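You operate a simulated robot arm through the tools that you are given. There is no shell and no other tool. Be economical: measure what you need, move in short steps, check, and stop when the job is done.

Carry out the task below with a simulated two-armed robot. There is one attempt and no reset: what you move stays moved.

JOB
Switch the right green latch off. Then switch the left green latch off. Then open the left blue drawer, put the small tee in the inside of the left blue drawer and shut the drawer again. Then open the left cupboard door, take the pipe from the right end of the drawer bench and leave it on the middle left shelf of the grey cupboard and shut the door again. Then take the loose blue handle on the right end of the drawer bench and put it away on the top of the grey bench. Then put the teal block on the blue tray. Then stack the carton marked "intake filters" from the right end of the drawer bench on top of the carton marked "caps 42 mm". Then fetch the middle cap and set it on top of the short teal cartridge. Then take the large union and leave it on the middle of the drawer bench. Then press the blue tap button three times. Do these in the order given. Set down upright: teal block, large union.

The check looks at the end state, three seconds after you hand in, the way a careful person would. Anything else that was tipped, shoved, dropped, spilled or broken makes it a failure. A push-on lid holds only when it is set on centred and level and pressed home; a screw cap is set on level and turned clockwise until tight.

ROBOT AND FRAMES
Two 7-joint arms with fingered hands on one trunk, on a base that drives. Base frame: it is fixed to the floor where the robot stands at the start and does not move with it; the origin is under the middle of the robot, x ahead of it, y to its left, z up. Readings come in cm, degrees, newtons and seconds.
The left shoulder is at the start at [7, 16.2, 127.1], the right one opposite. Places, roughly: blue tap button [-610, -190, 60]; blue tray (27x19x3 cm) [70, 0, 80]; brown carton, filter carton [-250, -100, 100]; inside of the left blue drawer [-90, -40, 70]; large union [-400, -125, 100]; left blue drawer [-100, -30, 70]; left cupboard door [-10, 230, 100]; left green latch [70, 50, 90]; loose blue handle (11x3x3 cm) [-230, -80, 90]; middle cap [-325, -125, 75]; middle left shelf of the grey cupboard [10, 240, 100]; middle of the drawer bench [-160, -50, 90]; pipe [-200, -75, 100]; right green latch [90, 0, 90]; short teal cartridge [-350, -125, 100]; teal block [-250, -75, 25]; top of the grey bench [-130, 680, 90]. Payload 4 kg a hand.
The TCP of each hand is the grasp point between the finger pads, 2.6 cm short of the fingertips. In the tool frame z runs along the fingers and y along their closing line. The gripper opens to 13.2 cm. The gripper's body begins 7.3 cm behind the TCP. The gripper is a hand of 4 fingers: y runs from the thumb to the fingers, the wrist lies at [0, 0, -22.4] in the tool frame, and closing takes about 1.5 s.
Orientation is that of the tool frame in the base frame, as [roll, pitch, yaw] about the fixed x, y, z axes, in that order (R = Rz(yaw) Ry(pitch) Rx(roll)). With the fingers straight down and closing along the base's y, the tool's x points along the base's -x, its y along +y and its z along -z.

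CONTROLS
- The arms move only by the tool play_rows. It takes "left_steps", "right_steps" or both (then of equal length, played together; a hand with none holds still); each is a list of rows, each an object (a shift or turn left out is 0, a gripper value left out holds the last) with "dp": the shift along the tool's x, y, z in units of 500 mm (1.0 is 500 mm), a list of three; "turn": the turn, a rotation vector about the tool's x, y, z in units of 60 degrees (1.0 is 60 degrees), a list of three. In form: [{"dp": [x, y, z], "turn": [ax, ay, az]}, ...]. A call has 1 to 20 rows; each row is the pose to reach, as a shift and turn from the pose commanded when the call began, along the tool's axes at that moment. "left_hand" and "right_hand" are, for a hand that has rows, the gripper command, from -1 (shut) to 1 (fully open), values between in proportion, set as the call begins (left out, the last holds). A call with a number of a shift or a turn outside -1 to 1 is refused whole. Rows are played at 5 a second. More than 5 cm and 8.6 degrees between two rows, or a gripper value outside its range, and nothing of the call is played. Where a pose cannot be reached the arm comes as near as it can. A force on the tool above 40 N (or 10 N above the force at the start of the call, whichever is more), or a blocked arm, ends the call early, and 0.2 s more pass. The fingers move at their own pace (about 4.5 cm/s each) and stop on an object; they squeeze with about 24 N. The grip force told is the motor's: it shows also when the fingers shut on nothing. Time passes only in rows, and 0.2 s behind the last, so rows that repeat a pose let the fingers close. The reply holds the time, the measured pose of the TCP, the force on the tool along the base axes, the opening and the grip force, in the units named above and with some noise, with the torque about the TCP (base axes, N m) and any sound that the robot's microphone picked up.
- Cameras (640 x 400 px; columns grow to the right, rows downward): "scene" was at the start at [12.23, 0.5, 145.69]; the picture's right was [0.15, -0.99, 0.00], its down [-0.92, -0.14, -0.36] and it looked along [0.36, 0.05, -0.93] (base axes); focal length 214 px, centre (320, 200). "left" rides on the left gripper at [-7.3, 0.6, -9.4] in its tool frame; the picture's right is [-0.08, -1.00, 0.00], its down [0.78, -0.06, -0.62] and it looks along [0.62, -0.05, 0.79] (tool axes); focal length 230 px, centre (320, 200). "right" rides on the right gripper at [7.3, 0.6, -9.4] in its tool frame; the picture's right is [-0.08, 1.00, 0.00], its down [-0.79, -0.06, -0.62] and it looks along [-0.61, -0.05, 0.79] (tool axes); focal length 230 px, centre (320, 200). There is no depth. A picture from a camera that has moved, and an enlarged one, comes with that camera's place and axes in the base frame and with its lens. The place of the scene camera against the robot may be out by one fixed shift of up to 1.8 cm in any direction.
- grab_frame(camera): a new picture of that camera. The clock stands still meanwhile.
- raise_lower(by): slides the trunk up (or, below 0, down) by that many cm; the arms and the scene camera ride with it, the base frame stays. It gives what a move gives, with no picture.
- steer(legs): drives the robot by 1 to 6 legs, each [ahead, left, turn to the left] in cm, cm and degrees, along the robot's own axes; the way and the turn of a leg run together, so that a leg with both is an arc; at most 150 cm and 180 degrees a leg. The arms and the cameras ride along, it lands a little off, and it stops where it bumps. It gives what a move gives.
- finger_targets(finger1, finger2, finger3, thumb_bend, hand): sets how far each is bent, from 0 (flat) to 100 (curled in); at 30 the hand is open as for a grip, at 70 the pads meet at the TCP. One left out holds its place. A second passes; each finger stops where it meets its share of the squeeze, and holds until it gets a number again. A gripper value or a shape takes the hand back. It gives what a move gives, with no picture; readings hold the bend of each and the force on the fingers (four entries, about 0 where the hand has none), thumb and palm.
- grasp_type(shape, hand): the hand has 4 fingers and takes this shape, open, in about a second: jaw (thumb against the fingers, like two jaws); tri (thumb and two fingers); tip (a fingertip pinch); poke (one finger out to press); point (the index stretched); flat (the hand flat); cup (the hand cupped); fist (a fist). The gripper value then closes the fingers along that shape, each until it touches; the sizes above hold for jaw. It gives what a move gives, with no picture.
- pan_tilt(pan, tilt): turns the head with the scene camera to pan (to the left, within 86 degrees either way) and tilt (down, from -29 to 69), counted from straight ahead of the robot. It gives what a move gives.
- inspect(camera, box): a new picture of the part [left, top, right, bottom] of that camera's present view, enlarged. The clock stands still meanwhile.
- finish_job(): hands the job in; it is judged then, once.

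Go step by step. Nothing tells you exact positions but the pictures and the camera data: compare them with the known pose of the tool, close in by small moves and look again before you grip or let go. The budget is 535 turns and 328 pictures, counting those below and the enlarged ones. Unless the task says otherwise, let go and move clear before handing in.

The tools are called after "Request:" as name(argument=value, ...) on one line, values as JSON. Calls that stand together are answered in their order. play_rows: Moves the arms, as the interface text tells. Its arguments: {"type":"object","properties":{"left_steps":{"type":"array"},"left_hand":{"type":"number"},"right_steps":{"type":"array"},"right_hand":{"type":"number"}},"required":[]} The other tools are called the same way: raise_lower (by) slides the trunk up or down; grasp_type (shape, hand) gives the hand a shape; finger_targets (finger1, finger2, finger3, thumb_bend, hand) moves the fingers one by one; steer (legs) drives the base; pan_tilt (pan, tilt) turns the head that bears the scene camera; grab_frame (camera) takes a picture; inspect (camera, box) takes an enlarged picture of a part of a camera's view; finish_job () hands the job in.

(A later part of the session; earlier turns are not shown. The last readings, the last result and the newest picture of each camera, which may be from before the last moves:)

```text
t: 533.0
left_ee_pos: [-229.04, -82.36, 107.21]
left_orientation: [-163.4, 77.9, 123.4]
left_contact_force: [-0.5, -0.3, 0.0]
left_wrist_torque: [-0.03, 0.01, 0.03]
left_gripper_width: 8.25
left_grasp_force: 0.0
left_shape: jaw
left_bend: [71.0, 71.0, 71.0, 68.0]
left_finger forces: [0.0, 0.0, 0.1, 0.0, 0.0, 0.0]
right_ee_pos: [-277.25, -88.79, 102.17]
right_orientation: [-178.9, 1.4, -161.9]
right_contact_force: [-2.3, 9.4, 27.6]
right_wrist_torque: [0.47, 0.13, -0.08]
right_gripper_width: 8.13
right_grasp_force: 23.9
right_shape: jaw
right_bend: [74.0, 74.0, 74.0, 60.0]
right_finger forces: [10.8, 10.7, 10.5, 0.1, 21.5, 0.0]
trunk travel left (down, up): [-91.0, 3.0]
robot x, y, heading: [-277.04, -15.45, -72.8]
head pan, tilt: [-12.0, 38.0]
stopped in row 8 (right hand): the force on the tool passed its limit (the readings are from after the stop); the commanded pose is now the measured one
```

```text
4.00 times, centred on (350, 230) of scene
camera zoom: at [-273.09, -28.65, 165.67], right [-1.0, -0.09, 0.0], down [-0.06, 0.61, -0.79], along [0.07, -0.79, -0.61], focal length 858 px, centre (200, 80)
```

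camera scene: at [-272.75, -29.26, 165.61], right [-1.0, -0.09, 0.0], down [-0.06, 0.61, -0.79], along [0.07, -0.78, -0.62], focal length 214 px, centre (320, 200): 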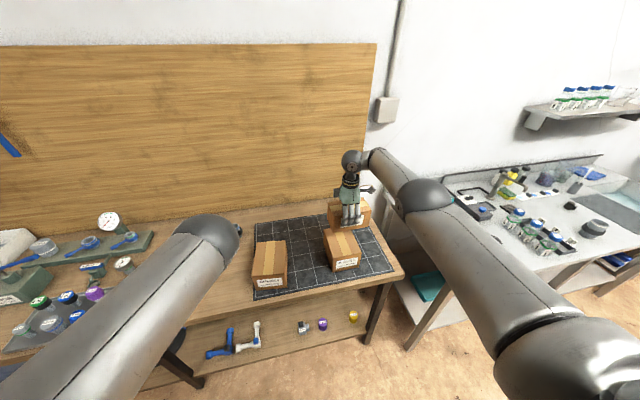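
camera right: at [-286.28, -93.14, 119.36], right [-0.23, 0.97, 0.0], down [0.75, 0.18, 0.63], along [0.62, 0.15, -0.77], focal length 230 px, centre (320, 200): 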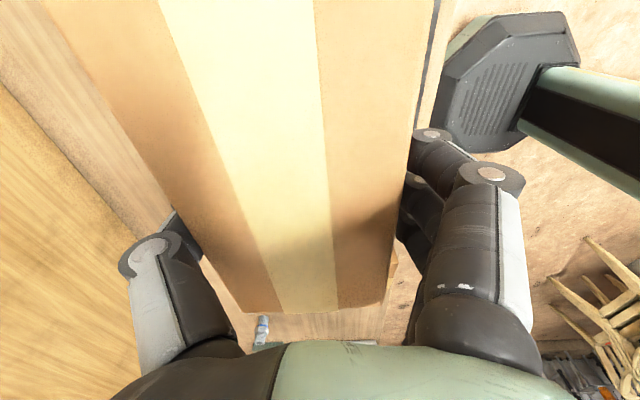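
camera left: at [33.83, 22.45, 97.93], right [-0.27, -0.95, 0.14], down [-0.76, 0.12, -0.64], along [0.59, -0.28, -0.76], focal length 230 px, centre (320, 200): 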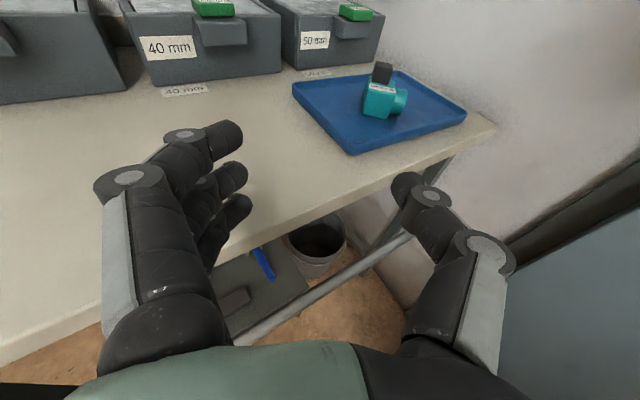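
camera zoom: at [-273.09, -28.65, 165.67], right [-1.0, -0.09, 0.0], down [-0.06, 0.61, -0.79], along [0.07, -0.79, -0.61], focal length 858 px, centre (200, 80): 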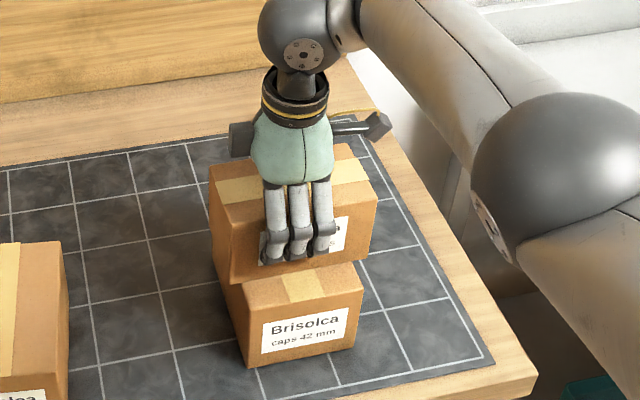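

Well centred and resting. I'll release with a small opening and lift straight up.

Request:
play_rows(right_steps=[{"dp": [0, 0, -0.004]}, {"dp": [0, 0, -0.004]}, {"dp": [0, 0, -0.004]}, {"dp": [0, 0, -0.004]}, {"dp": [0, 0, -0.004]}, {"dp": [0, 0, -0.06]}, {"dp": [0, 0, -0.14]}, {"dp": [0, 0, -0.22]}, {"dp": [0, 0, -0.3]}], right_hand=0.6)

Request:
inspect(camera="scene", box=[290, 180, 410, 280])

```text
t: 535.0
left_ee_pos: [-229.4, -82.56, 107.11]
left_orientation: [-164.4, 78.0, 122.5]
left_contact_force: [-1.0, 0.0, 0.4]
left_wrist_torque: [-0.01, -0.03, 0.05]
left_gripper_width: 8.23
left_grasp_force: 0.0
left_shape: jaw
left_bend: [71.0, 71.0, 71.0, 68.0]
left_finger forces: [0.0, 0.0, 0.0, 0.0, 0.1, 0.0]
right_ee_pos: [-277.75, -90.17, 116.33]
right_orientation: [-179.3, 1.4, -162.1]
right_contact_force: [0.2, 0.6, 0.5]
right_wrist_torque: [-0.02, -0.02, 0.02]
right_gripper_width: 10.55
right_grasp_force: 0.0
right_shape: jaw
right_bend: [59.0, 59.0, 59.0, 55.0]
right_finger forces: [0.1, 0.0, 0.1, 0.1, 0.0, 0.1]
right hand out of reach, approached as far as the arm can: row 8, 9
trunk travel left (down, up): [-91.0, 3.0]
robot x, y, heading: [-277.08, -15.34, -72.7]
head pan, tilt: [-12.0, 38.0]
```

```text
4.00 times, centred on (350, 230) of scene
camera zoom: at [-273.55, -29.12, 165.63], right [-1.0, -0.09, 0.0], down [-0.05, 0.61, -0.79], along [0.07, -0.78, -0.62], focal length 858 px, centre (200, 80)
```

zoom: 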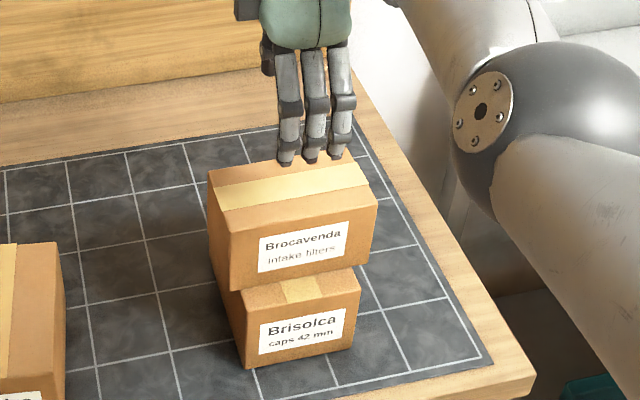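

Stacked neatly. Next I'll look at the sink bench to the right for the middle cap and the teal cartridge.

Request:
steer(legs=[[-40, 0, 0], [0, -85, 0]])

Request:
pan_tilt(pan=0, tilt=38)

Request:
grab_frame(camera="scene")

```text
t: 541.6
left_ee_pos: [-321.91, -69.72, 106.88]
left_orientation: [-163.4, 77.9, 122.8]
left_contact_force: [0.7, -0.8, 0.1]
left_wrist_torque: [-0.03, 0.02, 0.05]
left_gripper_width: 8.23
left_grasp_force: 0.1
left_shape: jaw
left_bend: [71.0, 71.0, 71.0, 68.0]
left_finger forces: [0.1, 0.0, 0.0, 0.0, 0.0, 0.0]
right_ee_pos: [-370.48, -76.95, 116.35]
right_orientation: [-179.4, 1.2, -162.3]
right_contact_force: [-0.1, -0.6, 0.8]
right_wrist_torque: [-0.01, 0.01, -0.01]
right_gripper_width: 10.56
right_grasp_force: 0.0
right_shape: jaw
right_bend: [59.0, 59.0, 59.0, 55.0]
right_finger forces: [0.1, 0.1, 0.0, 0.1, 0.1, 0.0]
trunk travel left (down, up): [-91.0, 3.0]
robot x, y, heading: [-369.36, -2.56, -73.3]
head pan, tilt: [-12.0, 38.0]
```

```text
t: 542.3
left_ee_pos: [-322.01, -69.75, 107.01]
left_orientation: [-163.8, 77.9, 122.6]
left_contact_force: [0.7, -0.3, -0.4]
left_wrist_torque: [-0.02, -0.04, -0.01]
left_gripper_width: 8.21
left_grasp_force: 0.2
left_shape: jaw
left_bend: [71.0, 71.0, 71.0, 68.0]
left_finger forces: [0.1, 0.1, 0.1, 0.1, 0.0, 0.0]
right_ee_pos: [-370.5, -76.98, 116.35]
right_orientation: [-179.4, 1.4, -162.4]
right_contact_force: [-0.1, -0.3, -1.3]
right_wrist_torque: [-0.01, 0.03, -0.01]
right_gripper_width: 10.51
right_grasp_force: 0.0
right_shape: jaw
right_bend: [59.0, 59.0, 59.0, 55.0]
right_finger forces: [0.0, 0.0, 0.0, 0.0, 0.0, 0.0]
trunk travel left (down, up): [-91.0, 3.0]
robot x, y, heading: [-369.33, -2.34, -73.2]
head pan, tilt: [0.0, 38.0]
```

```text
121 pictures are left
camera scene: at [-363.99, -15.66, 165.64], right [-0.96, -0.29, 0.0], down [-0.18, 0.59, -0.79], along [0.23, -0.75, -0.62], focal length 214 px, centre (320, 200)
```

scene: 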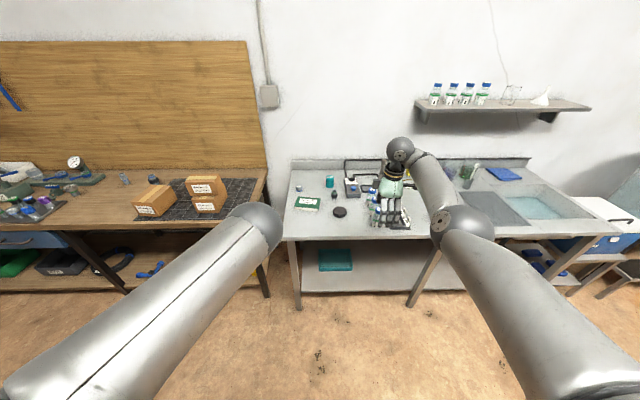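

Request:
inspect(camera="scene", box=[270, 150, 430, 250])

Request:
inspect(camera="scene", box=[400, 70, 640, 250])

Request:
grab_frame(camera="right")

```text
4.00 times, centred on (350, 200) of scene
camera zoom: at [-363.99, -15.66, 165.64], right [-0.96, -0.29, 0.0], down [-0.18, 0.59, -0.79], along [0.23, -0.75, -0.62], focal length 858 px, centre (200, 200)
```

zoom: 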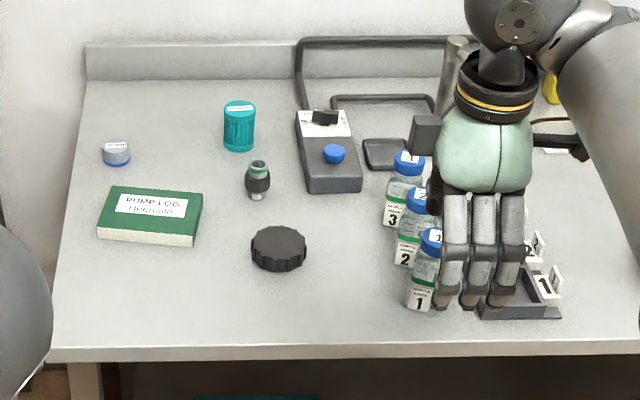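

```text
2.22 times, centred on (520, 160) of scene
camera zoom: at [-363.99, -15.66, 165.64], right [-0.96, -0.29, 0.0], down [-0.18, 0.59, -0.79], along [0.23, -0.75, -0.62], focal length 477 px, centre (-124, 289)
```

zoom: 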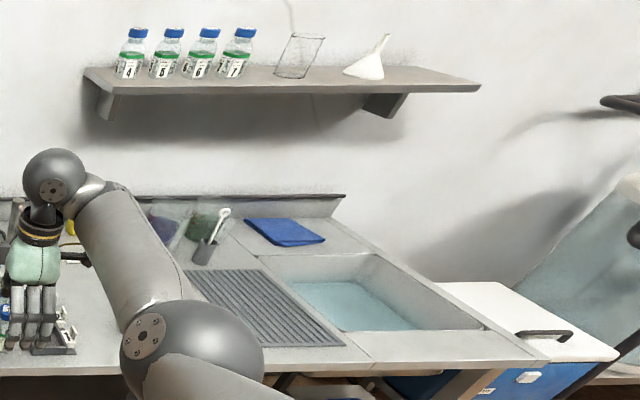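

```text
118 pictures are left
camera right: at [-377.94, -78.53, 125.5], right [-0.23, 0.97, -0.01], down [0.75, 0.18, 0.64], along [0.62, 0.14, -0.77], focal length 230 px, centre (320, 200)
```

right: 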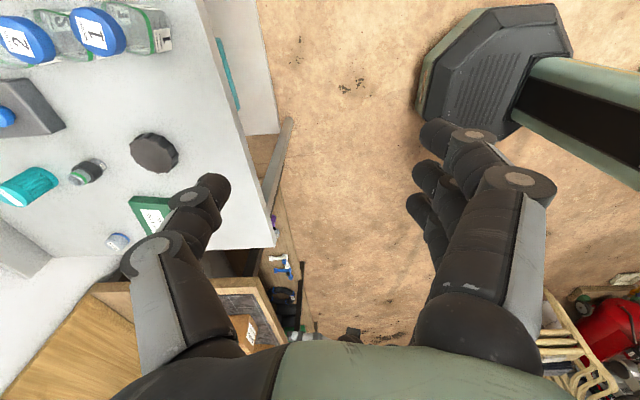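

The 32 mm "middle" cap and the short teal cartridge are on the left of the sink bench. I'll raise the left hand for clearance and bring the right hand over the cap.

Request:
play_rows(left_steps=[{"dp": [-0.08, 0, 0]}, {"dp": [-0.16, 0, 0]}, {"dp": [-0.24, 0, 0]}])

Request:
steer(legs=[[0, 34, 0], [46, 0, 0.7]])

Request:
grab_frame(camera="right")

Request:
grab_frame(camera="scene")

```text
t: 543.1
left_ee_pos: [-320.19, -71.78, 118.6]
left_orientation: [-163.6, 77.8, 122.7]
left_contact_force: [0.1, 0.0, -0.2]
left_wrist_torque: [0.02, 0.01, -0.06]
left_gripper_width: 8.24
left_grasp_force: 0.0
left_shape: jaw
left_bend: [71.0, 71.0, 71.0, 68.0]
left_finger forces: [0.1, 0.0, 0.0, 0.0, 0.0, 0.0]
left hand out of reach, approached as far as the arm can: row 1, 2, 3
right_ee_pos: [-370.41, -76.91, 116.46]
right_orientation: [-179.2, 1.4, -162.4]
right_contact_force: [-1.2, -0.3, 0.3]
right_wrist_torque: [0.0, 0.02, -0.01]
right_gripper_width: 10.56
right_grasp_force: 0.0
right_shape: jaw
right_bend: [59.0, 59.0, 59.0, 55.0]
right_finger forces: [0.1, 0.0, 0.0, 0.0, 0.0, 0.1]
trunk travel left (down, up): [-91.0, 3.0]
robot x, y, heading: [-369.38, -1.92, -73.1]
head pan, tilt: [0.0, 38.0]
```

```text
t: 547.7
left_ee_pos: [-272.84, -105.58, 118.77]
left_orientation: [-163.5, 77.8, 123.5]
left_contact_force: [-0.2, -1.2, -0.2]
left_wrist_torque: [0.02, 0.04, 0.02]
left_gripper_width: 8.25
left_grasp_force: 0.0
left_shape: jaw
left_bend: [71.0, 71.0, 71.0, 68.0]
left_finger forces: [0.0, 0.1, 0.0, 0.0, 0.0, 0.1]
right_ee_pos: [-323.0, -111.2, 116.53]
right_orientation: [-179.2, 1.3, -161.7]
right_contact_force: [-0.3, -0.9, 0.2]
right_wrist_torque: [-0.05, -0.04, -0.03]
right_gripper_width: 10.55
right_grasp_force: 0.0
right_shape: jaw
right_bend: [59.0, 59.0, 59.0, 55.0]
right_finger forces: [0.0, 0.0, 0.0, 0.0, 0.0, 0.0]
trunk travel left (down, up): [-91.0, 3.0]
robot x, y, heading: [-323.02, -36.61, -72.2]
head pan, tilt: [0.0, 38.0]
```

```text
117 pictures are left
camera right: at [-330.45, -112.91, 125.62], right [-0.24, 0.97, -0.01], down [0.75, 0.19, 0.64], along [0.62, 0.14, -0.77], focal length 230 px, centre (320, 200)
```

right: 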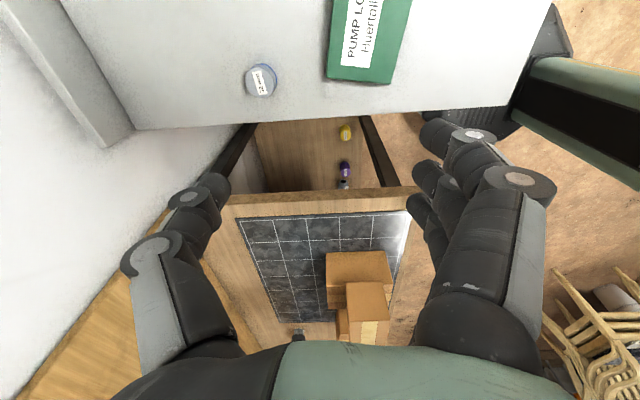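

```text
116 pictures are left
camera scene: at [-317.3, -49.83, 165.66], right [-0.95, -0.3, 0.0], down [-0.19, 0.59, -0.79], along [0.24, -0.75, -0.61], focal length 214 px, centre (320, 200)
```

scene: 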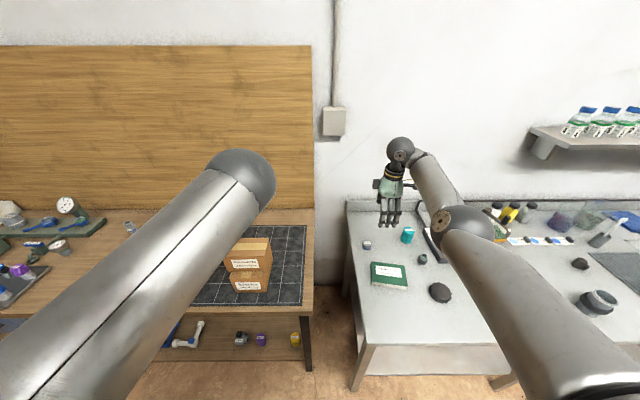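

Request:
steer(legs=[[8.5, 0, 0]])

Request:
play_rows(right_steps=[{"dp": [0, 0, 0.09]}, {"dp": [0, 0, 0.18]}, {"dp": [0, 0, 0.27]}, {"dp": [0, 0, 0.34]}], right_hand=0.2)

Request:
grab_frame(camera="right")

```text
t: 548.8
left_ee_pos: [-270.38, -113.03, 119.08]
left_orientation: [-163.1, 78.2, 123.8]
left_contact_force: [0.0, 0.5, 1.0]
left_wrist_torque: [-0.01, 0.02, 0.0]
left_gripper_width: 8.24
left_grasp_force: 0.0
left_shape: jaw
left_bend: [71.0, 71.0, 71.0, 68.0]
left_finger forces: [0.0, 0.0, 0.0, 0.1, 0.0, 0.0]
right_ee_pos: [-320.59, -118.77, 116.79]
right_orientation: [-178.9, 1.3, -161.7]
right_contact_force: [-0.2, 0.1, 0.4]
right_wrist_torque: [-0.04, -0.01, 0.0]
right_gripper_width: 10.55
right_grasp_force: 0.2
right_shape: jaw
right_bend: [59.0, 59.0, 59.0, 55.0]
right_finger forces: [0.1, 0.0, 0.1, 0.0, 0.1, 0.1]
trunk travel left (down, up): [-91.0, 3.0]
robot x, y, heading: [-320.45, -44.79, -72.4]
head pan, tilt: [0.0, 38.0]
```

```text
t: 549.8
left_ee_pos: [-270.13, -113.74, 118.51]
left_orientation: [-163.8, 77.7, 123.2]
left_contact_force: [0.0, 0.4, -0.3]
left_wrist_torque: [0.03, 0.0, 0.04]
left_gripper_width: 8.24
left_grasp_force: 0.1
left_shape: jaw
left_bend: [71.0, 71.0, 71.0, 68.0]
left_finger forces: [0.0, 0.0, 0.0, 0.0, 0.1, 0.0]
right_ee_pos: [-319.83, -119.53, 99.39]
right_orientation: [-179.3, 1.4, -161.5]
right_contact_force: [0.2, -0.4, 0.7]
right_wrist_torque: [0.04, 0.0, 0.01]
right_gripper_width: 7.95
right_grasp_force: 0.0
right_shape: jaw
right_bend: [71.0, 71.0, 71.0, 70.0]
right_finger forces: [0.1, 0.0, 0.0, 0.0, 0.0, 0.0]
trunk travel left (down, up): [-91.0, 3.0]
robot x, y, heading: [-320.37, -44.51, -72.3]
head pan, tilt: [0.0, 38.0]
```

```text
115 pictures are left
camera right: at [-327.32, -121.08, 108.45], right [-0.24, 0.97, -0.01], down [0.75, 0.19, 0.64], along [0.62, 0.15, -0.77], focal length 230 px, centre (320, 200)
```

right: 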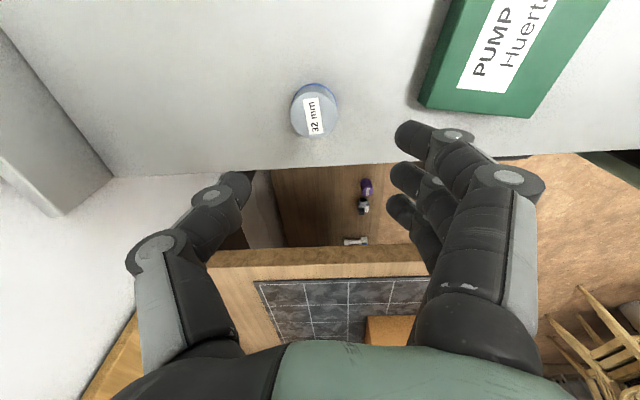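

The cap top is at [-320.8, -120, 88.7]. I'll descend so the fingertips stop about 1 cm above the bench, and grip it.

Request:
play_rows(right_steps=[{"dp": [0.022, -0.003, 0.08]}, {"dp": [0.022, -0.003, 0.15]}, {"dp": [0.022, -0.003, 0.196]}])

Request:
grab_frame(camera="right")

```text
t: 550.6
left_ee_pos: [-270.32, -113.5, 118.74]
left_orientation: [-163.6, 77.9, 123.2]
left_contact_force: [-0.4, 0.4, -0.3]
left_wrist_torque: [-0.01, 0.04, -0.01]
left_gripper_width: 8.25
left_grasp_force: 0.1
left_shape: jaw
left_bend: [71.0, 71.0, 71.0, 68.0]
left_finger forces: [0.0, 0.0, 0.0, 0.0, 0.0, 0.1]
right_ee_pos: [-321.41, -119.11, 90.05]
right_orientation: [-179.3, 1.3, -161.7]
right_contact_force: [0.0, 0.4, -0.5]
right_wrist_torque: [-0.01, 0.01, -0.03]
right_gripper_width: 7.99
right_grasp_force: 0.1
right_shape: jaw
right_bend: [71.0, 71.0, 71.0, 70.0]
right_finger forces: [0.0, 0.1, 0.0, 0.1, 0.0, 0.1]
right hand out of reach, approached as far as the arm can: row 3
trunk travel left (down, up): [-91.0, 3.0]
robot x, y, heading: [-320.54, -44.29, -72.2]
head pan, tilt: [0.0, 38.0]
```

```text
114 pictures are left
camera right: at [-328.92, -120.75, 99.29], right [-0.24, 0.97, -0.01], down [0.75, 0.19, 0.64], along [0.62, 0.14, -0.77], focal length 230 px, centre (320, 200)
```

right: 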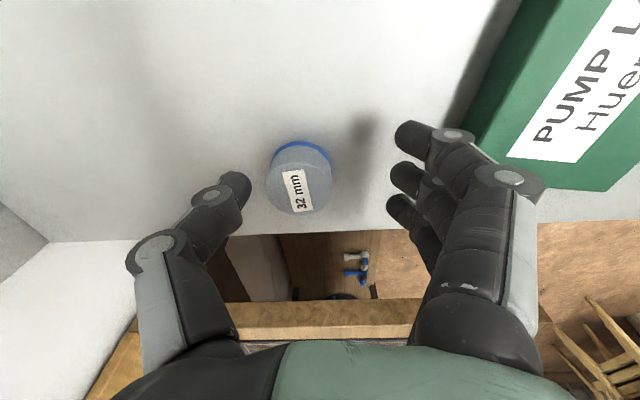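

Request:
steer(legs=[[1.2, 0, 0]])

Request:
grab_frame(camera="right")

```text
t: 551.4
left_ee_pos: [-270.03, -114.43, 118.94]
left_orientation: [-163.5, 77.9, 123.5]
left_contact_force: [-0.9, 0.0, 0.5]
left_wrist_torque: [0.02, 0.01, 0.02]
left_gripper_width: 8.24
left_grasp_force: 0.1
left_shape: jaw
left_bend: [71.0, 71.0, 71.0, 68.0]
left_finger forces: [0.0, 0.0, 0.1, 0.1, 0.1, 0.0]
right_ee_pos: [-321.2, -120.05, 90.41]
right_orientation: [-179.1, 1.4, -161.7]
right_contact_force: [-0.2, -0.2, -0.1]
right_wrist_torque: [-0.03, 0.02, 0.01]
right_gripper_width: 7.96
right_grasp_force: 0.1
right_shape: jaw
right_bend: [71.0, 71.0, 71.0, 70.0]
right_finger forces: [0.0, 0.0, 0.0, 0.0, 0.0, 0.0]
trunk travel left (down, up): [-91.0, 3.0]
robot x, y, heading: [-320.4, -45.52, -72.1]
head pan, tilt: [0.0, 38.0]
```

```text
113 pictures are left
camera right: at [-328.64, -121.68, 99.45], right [-0.24, 0.97, -0.01], down [0.75, 0.19, 0.64], along [0.62, 0.14, -0.77], focal length 230 px, centre (320, 200)
```

right: 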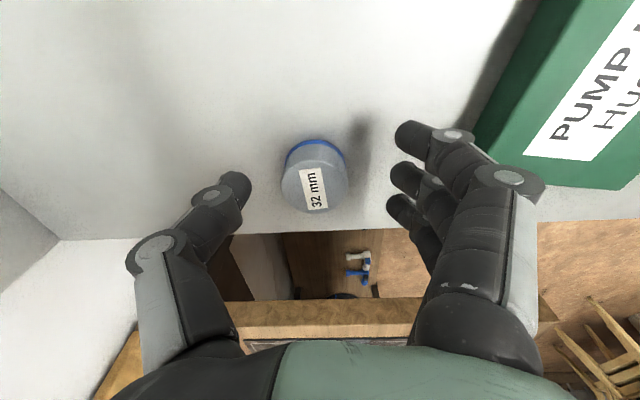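

Request:
play_rows(right_steps=[{"dp": [0, 0, 0.02]}, {"dp": [0, 0, 0.02]}, {"dp": [0, 0, 0.02]}, {"dp": [0, 0, 0.02]}, {"dp": [0, 0, 0.02]}, {"dp": [0, 0, 0.02]}, {"dp": [0, 0, 0.02]}], right_hand=-1)

Request:
grab_frame(camera="right")

```text
t: 553.0
left_ee_pos: [-269.87, -114.65, 118.67]
left_orientation: [-163.7, 77.9, 123.3]
left_contact_force: [0.5, 0.7, 0.0]
left_wrist_torque: [0.02, -0.01, -0.02]
left_gripper_width: 8.23
left_grasp_force: 0.1
left_shape: jaw
left_bend: [71.0, 71.0, 71.0, 68.0]
left_finger forces: [0.0, 0.0, 0.0, 0.1, 0.0, 0.0]
right_ee_pos: [-321.27, -120.06, 89.2]
right_orientation: [-179.4, 1.4, -161.6]
right_contact_force: [-1.0, -0.5, 2.0]
right_wrist_torque: [0.02, 0.0, -0.01]
right_gripper_width: 2.39
right_grasp_force: 23.7
right_shape: jaw
right_bend: [67.0, 73.0, 73.0, 71.0]
right_finger forces: [0.0, 8.2, 11.2, 0.0, 19.3, 0.0]
right hand out of reach, approached as far as the arm can: row 1, 2
trunk travel left (down, up): [-91.0, 3.0]
robot x, y, heading: [-320.14, -45.8, -72.5]
head pan, tilt: [0.0, 38.0]
```

```text
112 pictures are left
camera right: at [-328.69, -121.75, 98.35], right [-0.24, 0.97, -0.01], down [0.75, 0.19, 0.64], along [0.62, 0.15, -0.77], focal length 230 px, centre (320, 200)
```

right: 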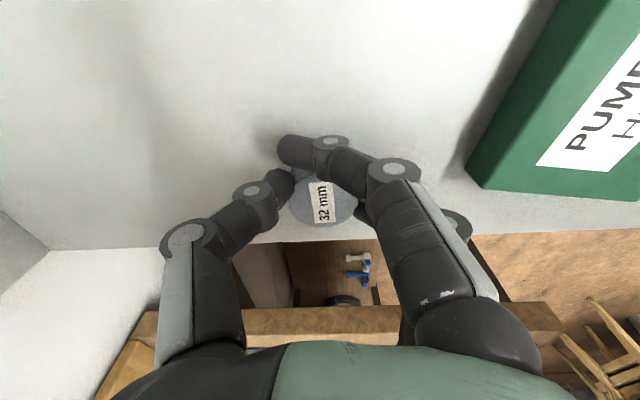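

The grip is off-centre. I'll open, shift 1.2 cm left and regrip.

Request:
play_rows(right_steps=[{}, {}, {}, {}, {"dp": [-0.012, 0, 0]}, {"dp": [-0.026, 0, 0]}, {"dp": [-0.026, 0, 0]}], right_hand=0.1)

Request:
grab_frame(camera="right")

```text
t: 554.5
left_ee_pos: [-269.87, -114.74, 118.6]
left_orientation: [-163.6, 77.9, 123.2]
left_contact_force: [0.4, -1.1, 0.5]
left_wrist_torque: [0.02, -0.01, 0.0]
left_gripper_width: 8.27
left_grasp_force: 0.0
left_shape: jaw
left_bend: [71.0, 71.0, 71.0, 68.0]
left_finger forces: [0.0, 0.0, 0.1, 0.0, 0.1, 0.1]
right_ee_pos: [-319.96, -119.71, 89.3]
right_orientation: [-179.3, 1.4, -161.7]
right_contact_force: [0.4, -1.2, 0.0]
right_wrist_torque: [0.0, 0.0, 0.01]
right_gripper_width: 7.2
right_grasp_force: 0.1
right_shape: jaw
right_bend: [72.0, 72.0, 72.0, 70.0]
right_finger forces: [0.0, 0.1, 0.0, 0.0, 0.1, 0.0]
right hand out of reach, approached as far as the arm can: row 5
trunk travel left (down, up): [-91.0, 3.0]
robot x, y, heading: [-320.08, -45.77, -72.5]
head pan, tilt: [0.0, 38.0]
```

```text
111 pictures are left
camera right: at [-327.39, -121.39, 98.38], right [-0.24, 0.97, -0.01], down [0.75, 0.19, 0.64], along [0.62, 0.15, -0.77], focal length 230 px, centre (320, 200)
```

right: 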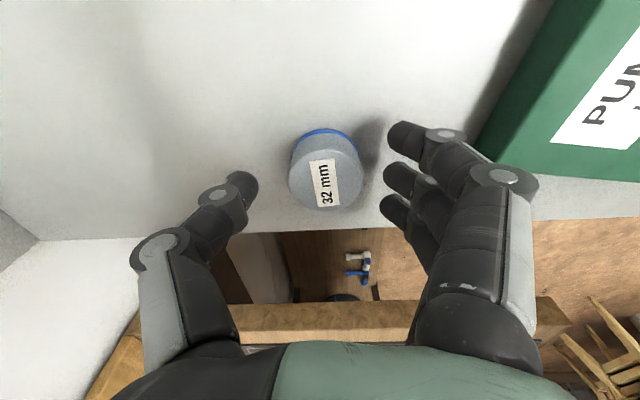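

Request:
play_rows(right_steps=[{}, {}, {}, {}, {}, {}, {}], right_hand=-1)

Request:
grab_frame(camera="right")

```text
t: 556.1
left_ee_pos: [-269.88, -114.7, 118.58]
left_orientation: [-163.7, 77.9, 123.2]
left_contact_force: [0.1, 0.5, 0.2]
left_wrist_torque: [-0.03, 0.0, 0.01]
left_gripper_width: 8.22
left_grasp_force: 0.1
left_shape: jaw
left_bend: [71.0, 71.0, 71.0, 68.0]
left_finger forces: [0.0, 0.1, 0.0, 0.0, 0.1, 0.0]
right_ee_pos: [-320.09, -119.88, 89.25]
right_orientation: [-179.4, 1.4, -161.7]
right_contact_force: [0.3, -0.4, 0.5]
right_wrist_torque: [0.01, 0.0, 0.01]
right_gripper_width: 2.95
right_grasp_force: 24.2
right_shape: jaw
right_bend: [72.0, 74.0, 72.0, 70.0]
right_finger forces: [6.3, 7.3, 6.9, 0.1, 21.4, 0.0]
trunk travel left (down, up): [-91.0, 3.0]
robot x, y, heading: [-319.8, -46.01, -72.3]
head pan, tilt: [0.0, 38.0]
```

```text
110 pictures are left
camera right: at [-327.41, -121.39, 98.37], right [-0.24, 0.97, -0.01], down [0.75, 0.19, 0.64], along [0.62, 0.15, -0.77], focal length 230 px, centre (320, 200)
```

right: 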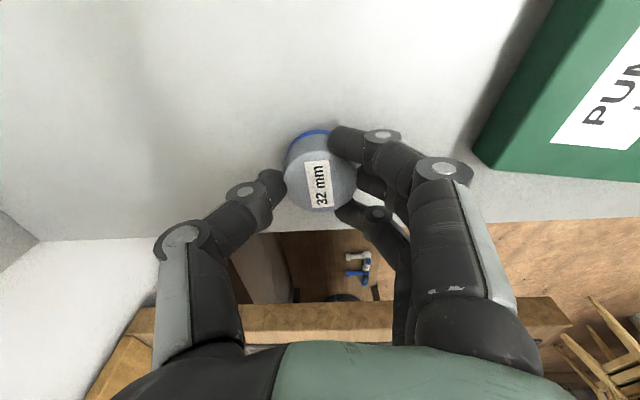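

All fingers hold the cap. I'll lift and measure the cartridge's position.

Request:
play_rows(right_steps=[{"dp": [0, 0, -0.08]}, {"dp": [0, 0, -0.16]}, {"dp": [0, 0, -0.24]}, {"dp": [0, 0, -0.32]}, {"dp": [0, 0, -0.4]}])

Request:
inspect(camera="scene", box=[340, 200, 460, 275])

Request:
grab_frame(camera="right")

```text
t: 557.4
left_ee_pos: [-269.89, -114.62, 118.62]
left_orientation: [-163.6, 77.8, 123.4]
left_contact_force: [-0.2, -0.3, 0.1]
left_wrist_torque: [-0.01, 0.02, 0.02]
left_gripper_width: 8.21
left_grasp_force: 0.1
left_shape: jaw
left_bend: [71.0, 71.0, 71.0, 68.0]
left_finger forces: [0.0, 0.0, 0.0, 0.1, 0.0, 0.0]
right_ee_pos: [-320.56, -119.59, 109.09]
right_orientation: [-179.4, 1.4, -161.8]
right_contact_force: [0.5, -0.5, -0.4]
right_wrist_torque: [0.03, 0.0, 0.01]
right_gripper_width: 2.9
right_grasp_force: 24.1
right_shape: jaw
right_bend: [72.0, 74.0, 72.0, 70.0]
right_finger forces: [6.3, 7.4, 7.6, 0.0, 21.3, 0.0]
trunk travel left (down, up): [-91.0, 3.0]
robot x, y, heading: [-320.03, -45.69, -72.5]
head pan, tilt: [0.0, 38.0]
```

```text
5.33 times, centred on (400, 238) of scene
camera zoom: at [-314.33, -58.96, 165.63], right [-0.95, -0.3, 0.0], down [-0.19, 0.59, -0.79], along [0.24, -0.75, -0.62], focal length 1144 px, centre (-107, 0)
```

zoom: 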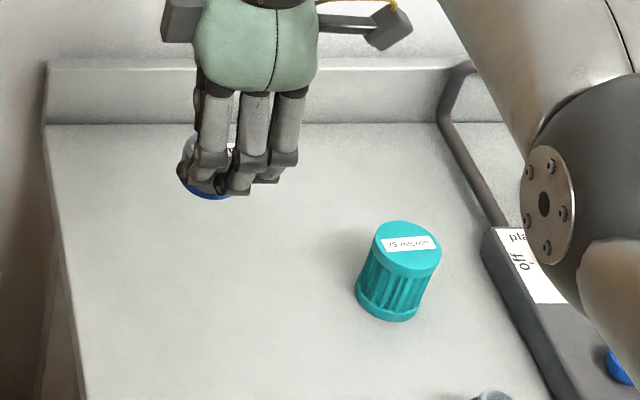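

```text
108 pictures are left
camera right: at [-327.97, -121.27, 118.24], right [-0.24, 0.97, -0.01], down [0.75, 0.19, 0.64], along [0.62, 0.15, -0.77], focal length 230 px, centre (320, 200)
```

right: 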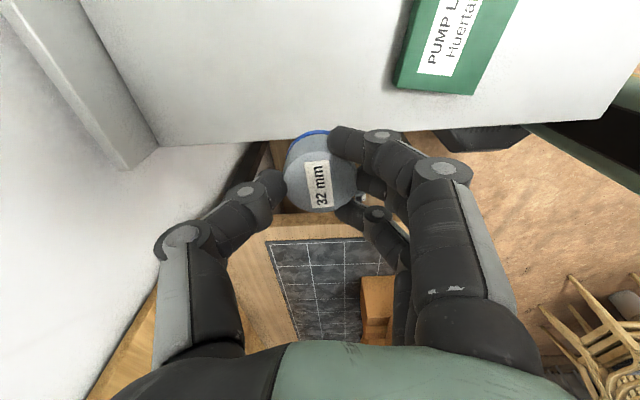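

I'll move the hand to the right of the cartridge so its camera (looking left) can measure it accurately.

Request:
steer(legs=[[-6, -36, 0]])

Request:
grab_frame(camera="right")

```text
t: 559.7
left_ee_pos: [-306.35, -120.2, 118.56]
left_orientation: [-163.4, 77.9, 123.3]
left_contact_force: [0.0, 0.0, -0.1]
left_wrist_torque: [0.02, 0.04, -0.02]
left_gripper_width: 8.24
left_grasp_force: 0.1
left_shape: jaw
left_bend: [71.0, 71.0, 71.0, 68.0]
left_finger forces: [0.0, 0.0, 0.0, 0.0, 0.1, 0.0]
right_ee_pos: [-357.12, -124.96, 109.12]
right_orientation: [-179.3, 1.3, -162.0]
right_contact_force: [0.5, 0.1, -1.6]
right_wrist_torque: [-0.03, 0.01, -0.02]
right_gripper_width: 2.91
right_grasp_force: 24.0
right_shape: jaw
right_bend: [72.0, 74.0, 72.0, 70.0]
right_finger forces: [6.3, 7.3, 7.6, 0.0, 21.2, 0.1]
trunk travel left (down, up): [-91.0, 3.0]
robot x, y, heading: [-356.65, -50.87, -72.6]
head pan, tilt: [0.0, 38.0]
```

```text
107 pictures are left
camera right: at [-364.57, -126.51, 118.25], right [-0.23, 0.97, -0.01], down [0.75, 0.19, 0.63], along [0.62, 0.14, -0.77], focal length 230 px, centre (320, 200)
```

right: 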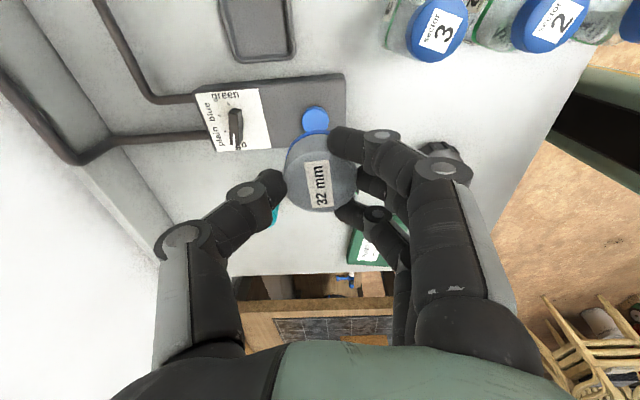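

Request:
steer(legs=[[-20, 0, 0]])

Request:
grab_frame(camera="right")

```text
t: 561.3
left_ee_pos: [-312.25, -101.52, 118.41]
left_orientation: [-164.0, 77.7, 122.8]
left_contact_force: [0.3, -0.4, -0.2]
left_wrist_torque: [-0.02, -0.02, 0.01]
left_gripper_width: 8.22
left_grasp_force: 0.0
left_shape: jaw
left_bend: [71.0, 71.0, 71.0, 68.0]
left_finger forces: [0.0, 0.0, 0.0, 0.1, 0.1, 0.0]
right_ee_pos: [-362.88, -106.35, 108.86]
right_orientation: [-179.5, 1.4, -161.9]
right_contact_force: [0.0, -0.3, -1.0]
right_wrist_torque: [0.02, 0.05, 0.01]
right_gripper_width: 2.93
right_grasp_force: 23.9
right_shape: jaw
right_bend: [72.0, 74.0, 72.0, 70.0]
right_finger forces: [6.3, 7.4, 7.6, 0.1, 21.4, 0.0]
trunk travel left (down, up): [-91.0, 3.0]
robot x, y, heading: [-362.34, -31.65, -72.7]
head pan, tilt: [0.0, 38.0]
```

```text
106 pictures are left
camera right: at [-370.33, -108.0, 117.98], right [-0.24, 0.97, -0.01], down [0.75, 0.19, 0.64], along [0.62, 0.15, -0.77], focal length 230 px, centre (320, 200)
```

right: 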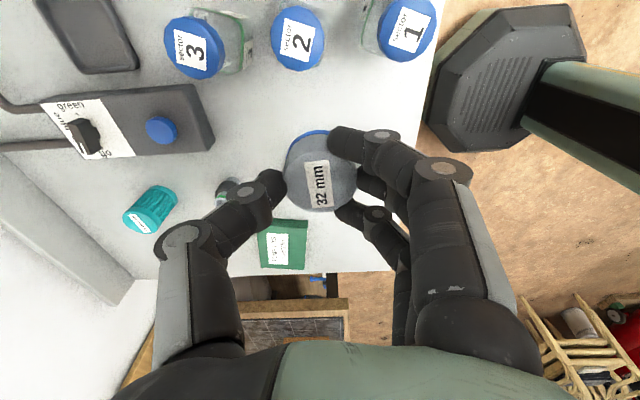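

Request:
inspect(camera="right", box=[100, 165, 228, 245])

```text
5.00 times, centred on (164, 205) of right
camera zoom: at [-370.33, -108.0, 117.98], right [-0.24, 0.97, -0.01], down [0.75, 0.19, 0.64], along [0.62, 0.15, -0.77], focal length 1150 px, centre (1100, 175)
```

zoom: 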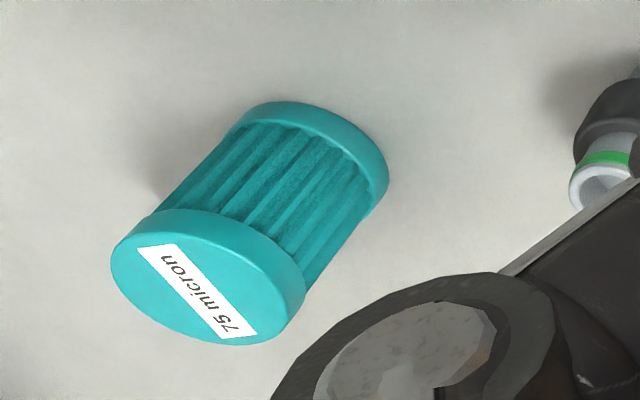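

The cartridge axis is at [-337.8, -129.9] with its top at z≈91.9. I'll drive so the cap sits above it.

Request:
steer(legs=[[30, 17.6, 0]])

Request:
inspect(camera="scene", box=[290, 170, 410, 245])

```text
t: 563.7
left_ee_pos: [-286.79, -125.49, 118.44]
left_orientation: [-163.8, 77.7, 122.8]
left_contact_force: [0.7, 0.8, -0.8]
left_wrist_torque: [0.01, -0.01, 0.0]
left_gripper_width: 8.23
left_grasp_force: 0.1
left_shape: jaw
left_bend: [71.0, 71.0, 71.0, 68.0]
left_finger forces: [0.0, 0.0, 0.1, 0.0, 0.0, 0.1]
right_ee_pos: [-337.42, -130.1, 108.87]
right_orientation: [-179.5, 1.3, -162.2]
right_contact_force: [-0.1, -1.9, -0.7]
right_wrist_torque: [0.02, -0.01, 0.03]
right_gripper_width: 2.92
right_grasp_force: 23.5
right_shape: jaw
right_bend: [72.0, 74.0, 72.0, 70.0]
right_finger forces: [6.4, 7.5, 7.7, 0.0, 21.2, 0.0]
trunk travel left (down, up): [-91.0, 3.0]
robot x, y, heading: [-336.85, -55.65, -72.5]
head pan, tilt: [0.0, 38.0]
stopped in leg 1: the robot was blocked; the commanded pose is now the measured one
```

```text
5.33 times, centred on (350, 208) of scene
camera zoom: at [-330.76, -69.6, 165.6], right [-0.96, -0.29, 0.0], down [-0.18, 0.59, -0.79], along [0.23, -0.75, -0.62], focal length 1144 px, centre (160, 160)
```

zoom: 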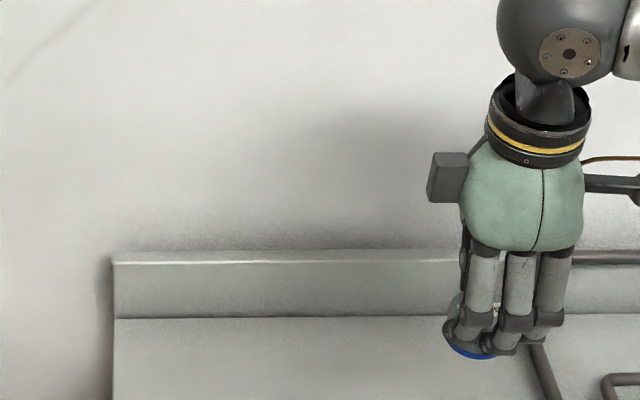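

The left fingers touched the wall. I'll retract the left hand a little and lower the cap to just above the cartridge.

Request:
play_rows(left_steps=[{"dp": [0, 0, -0.04]}, {"dp": [0, 0, -0.08]}, {"dp": [0, 0, -0.12]}, {"dp": [0, 0, -0.12]}, {"dp": [0, 0, -0.12]}], right_steps=[{"dp": [-0.011, 0.005, 0.06]}, {"dp": [-0.011, 0.005, 0.12]}, {"dp": [-0.011, 0.005, 0.18]}, {"dp": [-0.011, 0.005, 0.22]}, {"dp": [-0.011, 0.005, 0.232]}])

Request:
grab_frame(camera="right")

Request:
inspect(camera="scene", box=[340, 200, 460, 275])

```text
t: 564.9
left_ee_pos: [-286.36, -122.44, 119.42]
left_orientation: [-163.7, 77.8, 122.7]
left_contact_force: [0.1, 0.3, 0.2]
left_wrist_torque: [-0.03, -0.02, 0.02]
left_gripper_width: 8.22
left_grasp_force: 0.1
left_shape: jaw
left_bend: [71.0, 71.0, 71.0, 68.0]
left_finger forces: [0.0, 0.0, 0.0, 0.0, 0.1, 0.0]
left hand out of reach, approached as far as the arm can: row 1, 2, 3, 4, 5
right_ee_pos: [-336.76, -129.61, 97.42]
right_orientation: [-179.4, 1.4, -162.2]
right_contact_force: [-0.7, -0.1, -0.2]
right_wrist_torque: [0.02, -0.01, -0.02]
right_gripper_width: 2.93
right_grasp_force: 24.3
right_shape: jaw
right_bend: [72.0, 74.0, 72.0, 70.0]
right_finger forces: [6.6, 7.5, 7.8, 0.0, 21.2, 0.0]
trunk travel left (down, up): [-91.0, 3.0]
robot x, y, heading: [-336.78, -55.92, -73.0]
head pan, tilt: [0.0, 38.0]
```

```text
103 pictures are left
camera right: at [-344.27, -131.07, 106.53], right [-0.23, 0.97, -0.01], down [0.75, 0.18, 0.64], along [0.62, 0.14, -0.77], focal length 230 px, centre (320, 200)
```

right: 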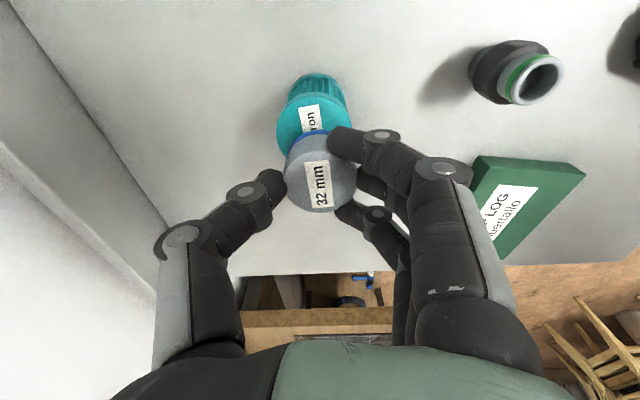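

```text
5.33 times, centred on (400, 238) of scene
camera zoom: at [-330.98, -69.32, 165.64], right [-0.96, -0.29, 0.0], down [-0.18, 0.59, -0.79], along [0.23, -0.75, -0.62], focal length 1144 px, centre (-107, 0)
```

zoom: 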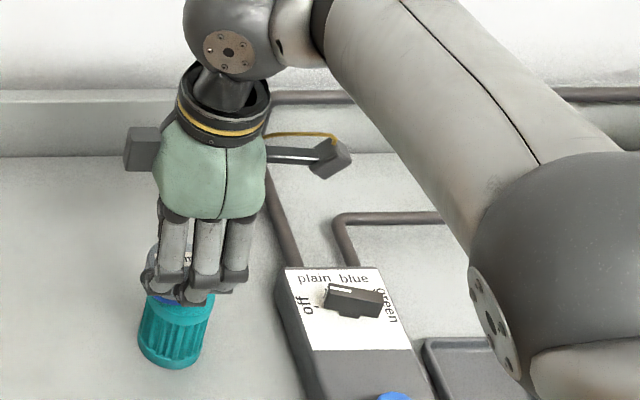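

The cap is closely above the cartridge. I'll nudge it 0.3 cm right and lower gently to contact.

Request:
play_rows(right_steps=[{"dp": [0.006, 0, 0.012]}, {"dp": [0.006, 0, 0.022]}, {"dp": [0.006, 0, 0.03]}, {"dp": [0.006, 0, 0.036]}, {"dp": [0.006, 0, 0.042]}, {"dp": [0.006, 0, 0.048]}])

Request:
grab_frame(camera="right")

Request:
inspect(camera="scene", box=[340, 220, 412, 265])

```text
t: 566.3
left_ee_pos: [-286.43, -122.07, 119.85]
left_orientation: [-163.2, 78.0, 123.3]
left_contact_force: [-0.9, 0.2, -1.0]
left_wrist_torque: [-0.01, -0.02, -0.01]
left_gripper_width: 8.25
left_grasp_force: 0.1
left_shape: jaw
left_bend: [71.0, 71.0, 71.0, 68.0]
left_finger forces: [0.1, 0.0, 0.0, 0.1, 0.1, 0.0]
right_ee_pos: [-337.01, -129.44, 95.83]
right_orientation: [-178.7, 1.3, -162.2]
right_contact_force: [-3.2, -1.5, 39.6]
right_wrist_torque: [-0.08, 0.04, -0.02]
right_gripper_width: 3.18
right_grasp_force: 23.8
right_shape: jaw
right_bend: [73.0, 75.0, 73.0, 72.0]
right_finger forces: [12.4, 9.8, 11.3, 0.1, 29.4, 0.0]
trunk travel left (down, up): [-91.0, 3.0]
robot x, y, heading: [-336.38, -55.6, -72.9]
head pan, tilt: [0.0, 38.0]
```

```text
101 pictures are left
camera right: at [-344.55, -131.01, 105.0], right [-0.23, 0.97, -0.02], down [0.75, 0.19, 0.64], along [0.62, 0.13, -0.77], focal length 230 px, centre (320, 200)
```

right: 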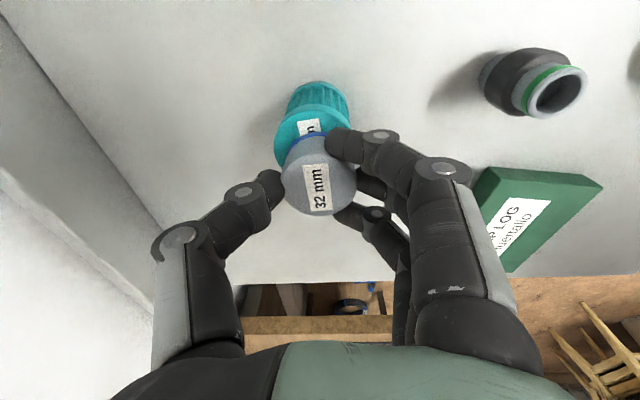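

```text
8.89 times, centred on (376, 242) of scene
camera zoom: at [-331.09, -68.58, 165.75], right [-0.96, -0.29, 0.0], down [-0.18, 0.58, -0.79], along [0.23, -0.76, -0.61], focal length 1906 px, centre (-178, -178)
```

zoom: 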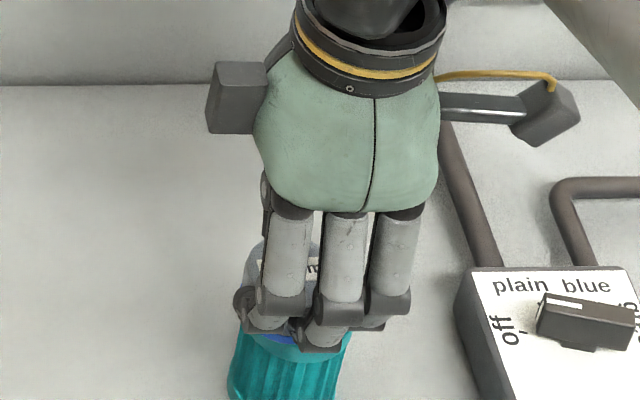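

I now estimate that the cap sits about 0.9 cm left of the cartridge's centre. I'll raise, shift right and lower again.

Request:
play_rows(right_steps=[{"dp": [0, 0, -0.02]}, {"dp": [0, 0, -0.04]}, {"dp": [0.01, -0.003, -0.04]}, {"dp": [0.019, -0.006, -0.04]}, {"dp": [0.019, -0.006, -0.02]}])

Request:
inspect(camera="right", box=[240, 60, 400, 220])

```text
t: 567.5
left_ee_pos: [-286.28, -122.58, 119.46]
left_orientation: [-163.6, 77.9, 122.8]
left_contact_force: [0.7, -0.1, -0.3]
left_wrist_torque: [0.03, -0.01, -0.02]
left_gripper_width: 8.21
left_grasp_force: 0.1
left_shape: jaw
left_bend: [71.0, 71.0, 71.0, 68.0]
left_finger forces: [0.0, 0.1, 0.0, 0.0, 0.1, 0.1]
right_ee_pos: [-338.0, -130.25, 96.0]
right_orientation: [-179.3, 1.4, -162.3]
right_contact_force: [0.2, 0.8, 2.2]
right_wrist_torque: [0.01, -0.01, 0.04]
right_gripper_width: 3.04
right_grasp_force: 23.9
right_shape: jaw
right_bend: [72.0, 74.0, 72.0, 71.0]
right_finger forces: [9.1, 7.9, 10.5, 0.0, 23.0, 0.0]
trunk travel left (down, up): [-91.0, 3.0]
robot x, y, heading: [-336.82, -55.66, -73.1]
head pan, tilt: [0.0, 38.0]
```

```text
2.50 times, centred on (320, 140) of right
camera zoom: at [-345.42, -131.73, 105.23], right [-0.23, 0.97, -0.01], down [0.75, 0.18, 0.64], along [0.62, 0.14, -0.77], focal length 575 px, centre (320, 350)
```

zoom: 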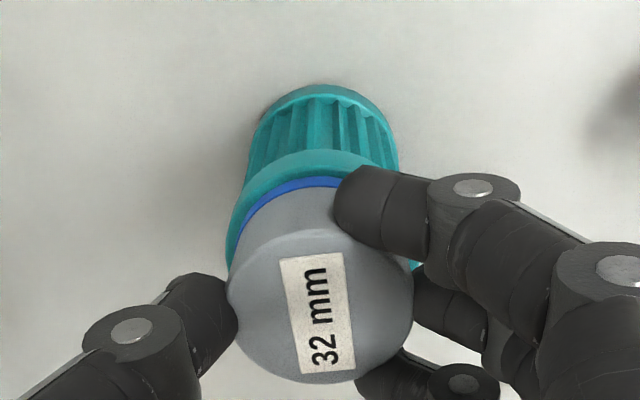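

Nearly centred. I'll do a final 0.3 cm nudge, lower and release.

Request:
play_rows(right_steps=[{"dp": [0, 0, -0.01]}, {"dp": [0.007, 0, -0.01]}, {"dp": [0.007, 0, 0]}, {"dp": [0.007, 0, 0.005]}, {"dp": [0.007, 0, 0.008]}])

Request:
play_rows(right_steps=[{}, {}, {}, {}, {"dp": [0, 0, -0.03]}, {"dp": [0, 0, -0.1]}, {"dp": [0, 0, -0.18]}, {"dp": [0, 0, -0.26]}], right_hand=-0.2)

Request:
grab_frame(camera="right")

```text
t: 568.7
left_ee_pos: [-286.39, -122.32, 119.58]
left_orientation: [-163.4, 77.9, 122.8]
left_contact_force: [-0.4, -0.4, -0.2]
left_wrist_torque: [0.03, -0.01, -0.02]
left_gripper_width: 8.24
left_grasp_force: 0.1
left_shape: jaw
left_bend: [71.0, 71.0, 71.0, 68.0]
left_finger forces: [0.0, 0.0, 0.0, 0.0, 0.0, 0.0]
right_ee_pos: [-338.3, -130.31, 95.91]
right_orientation: [-179.0, 1.4, -162.2]
right_contact_force: [-0.9, -1.0, 17.0]
right_wrist_torque: [0.05, 0.03, 0.0]
right_gripper_width: 3.06
right_grasp_force: 24.1
right_shape: jaw
right_bend: [72.0, 74.0, 72.0, 71.0]
right_finger forces: [10.9, 8.8, 11.2, 0.1, 25.5, 0.0]
trunk travel left (down, up): [-91.0, 3.0]
robot x, y, heading: [-336.68, -55.76, -72.9]
head pan, tilt: [0.0, 38.0]
```

```text
t: 570.5
left_ee_pos: [-286.3, -122.5, 119.44]
left_orientation: [-163.5, 77.8, 122.8]
left_contact_force: [0.2, 0.6, -0.6]
left_wrist_torque: [0.03, 0.01, -0.01]
left_gripper_width: 8.22
left_grasp_force: 0.0
left_shape: jaw
left_bend: [71.0, 71.0, 71.0, 68.0]
left_finger forces: [0.0, 0.1, 0.1, 0.0, 0.0, 0.1]
right_ee_pos: [-338.76, -130.31, 108.69]
right_orientation: [-179.4, 1.5, -162.2]
right_contact_force: [0.6, -0.3, 0.2]
right_wrist_torque: [-0.01, 0.01, -0.03]
right_gripper_width: 5.2
right_grasp_force: 0.1
right_shape: jaw
right_bend: [73.0, 73.0, 73.0, 70.0]
right_finger forces: [0.0, 0.1, 0.1, 0.0, 0.1, 0.0]
trunk travel left (down, up): [-91.0, 3.0]
robot x, y, heading: [-336.71, -55.96, -72.6]
head pan, tilt: [0.0, 38.0]
```

```text
98 pictures are left
camera right: at [-346.21, -131.8, 117.88], right [-0.23, 0.97, -0.01], down [0.75, 0.18, 0.64], along [0.62, 0.14, -0.77], focal length 230 px, centre (320, 200)
```

right: 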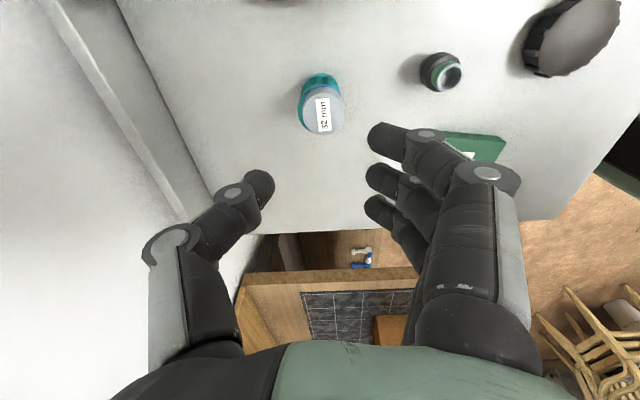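

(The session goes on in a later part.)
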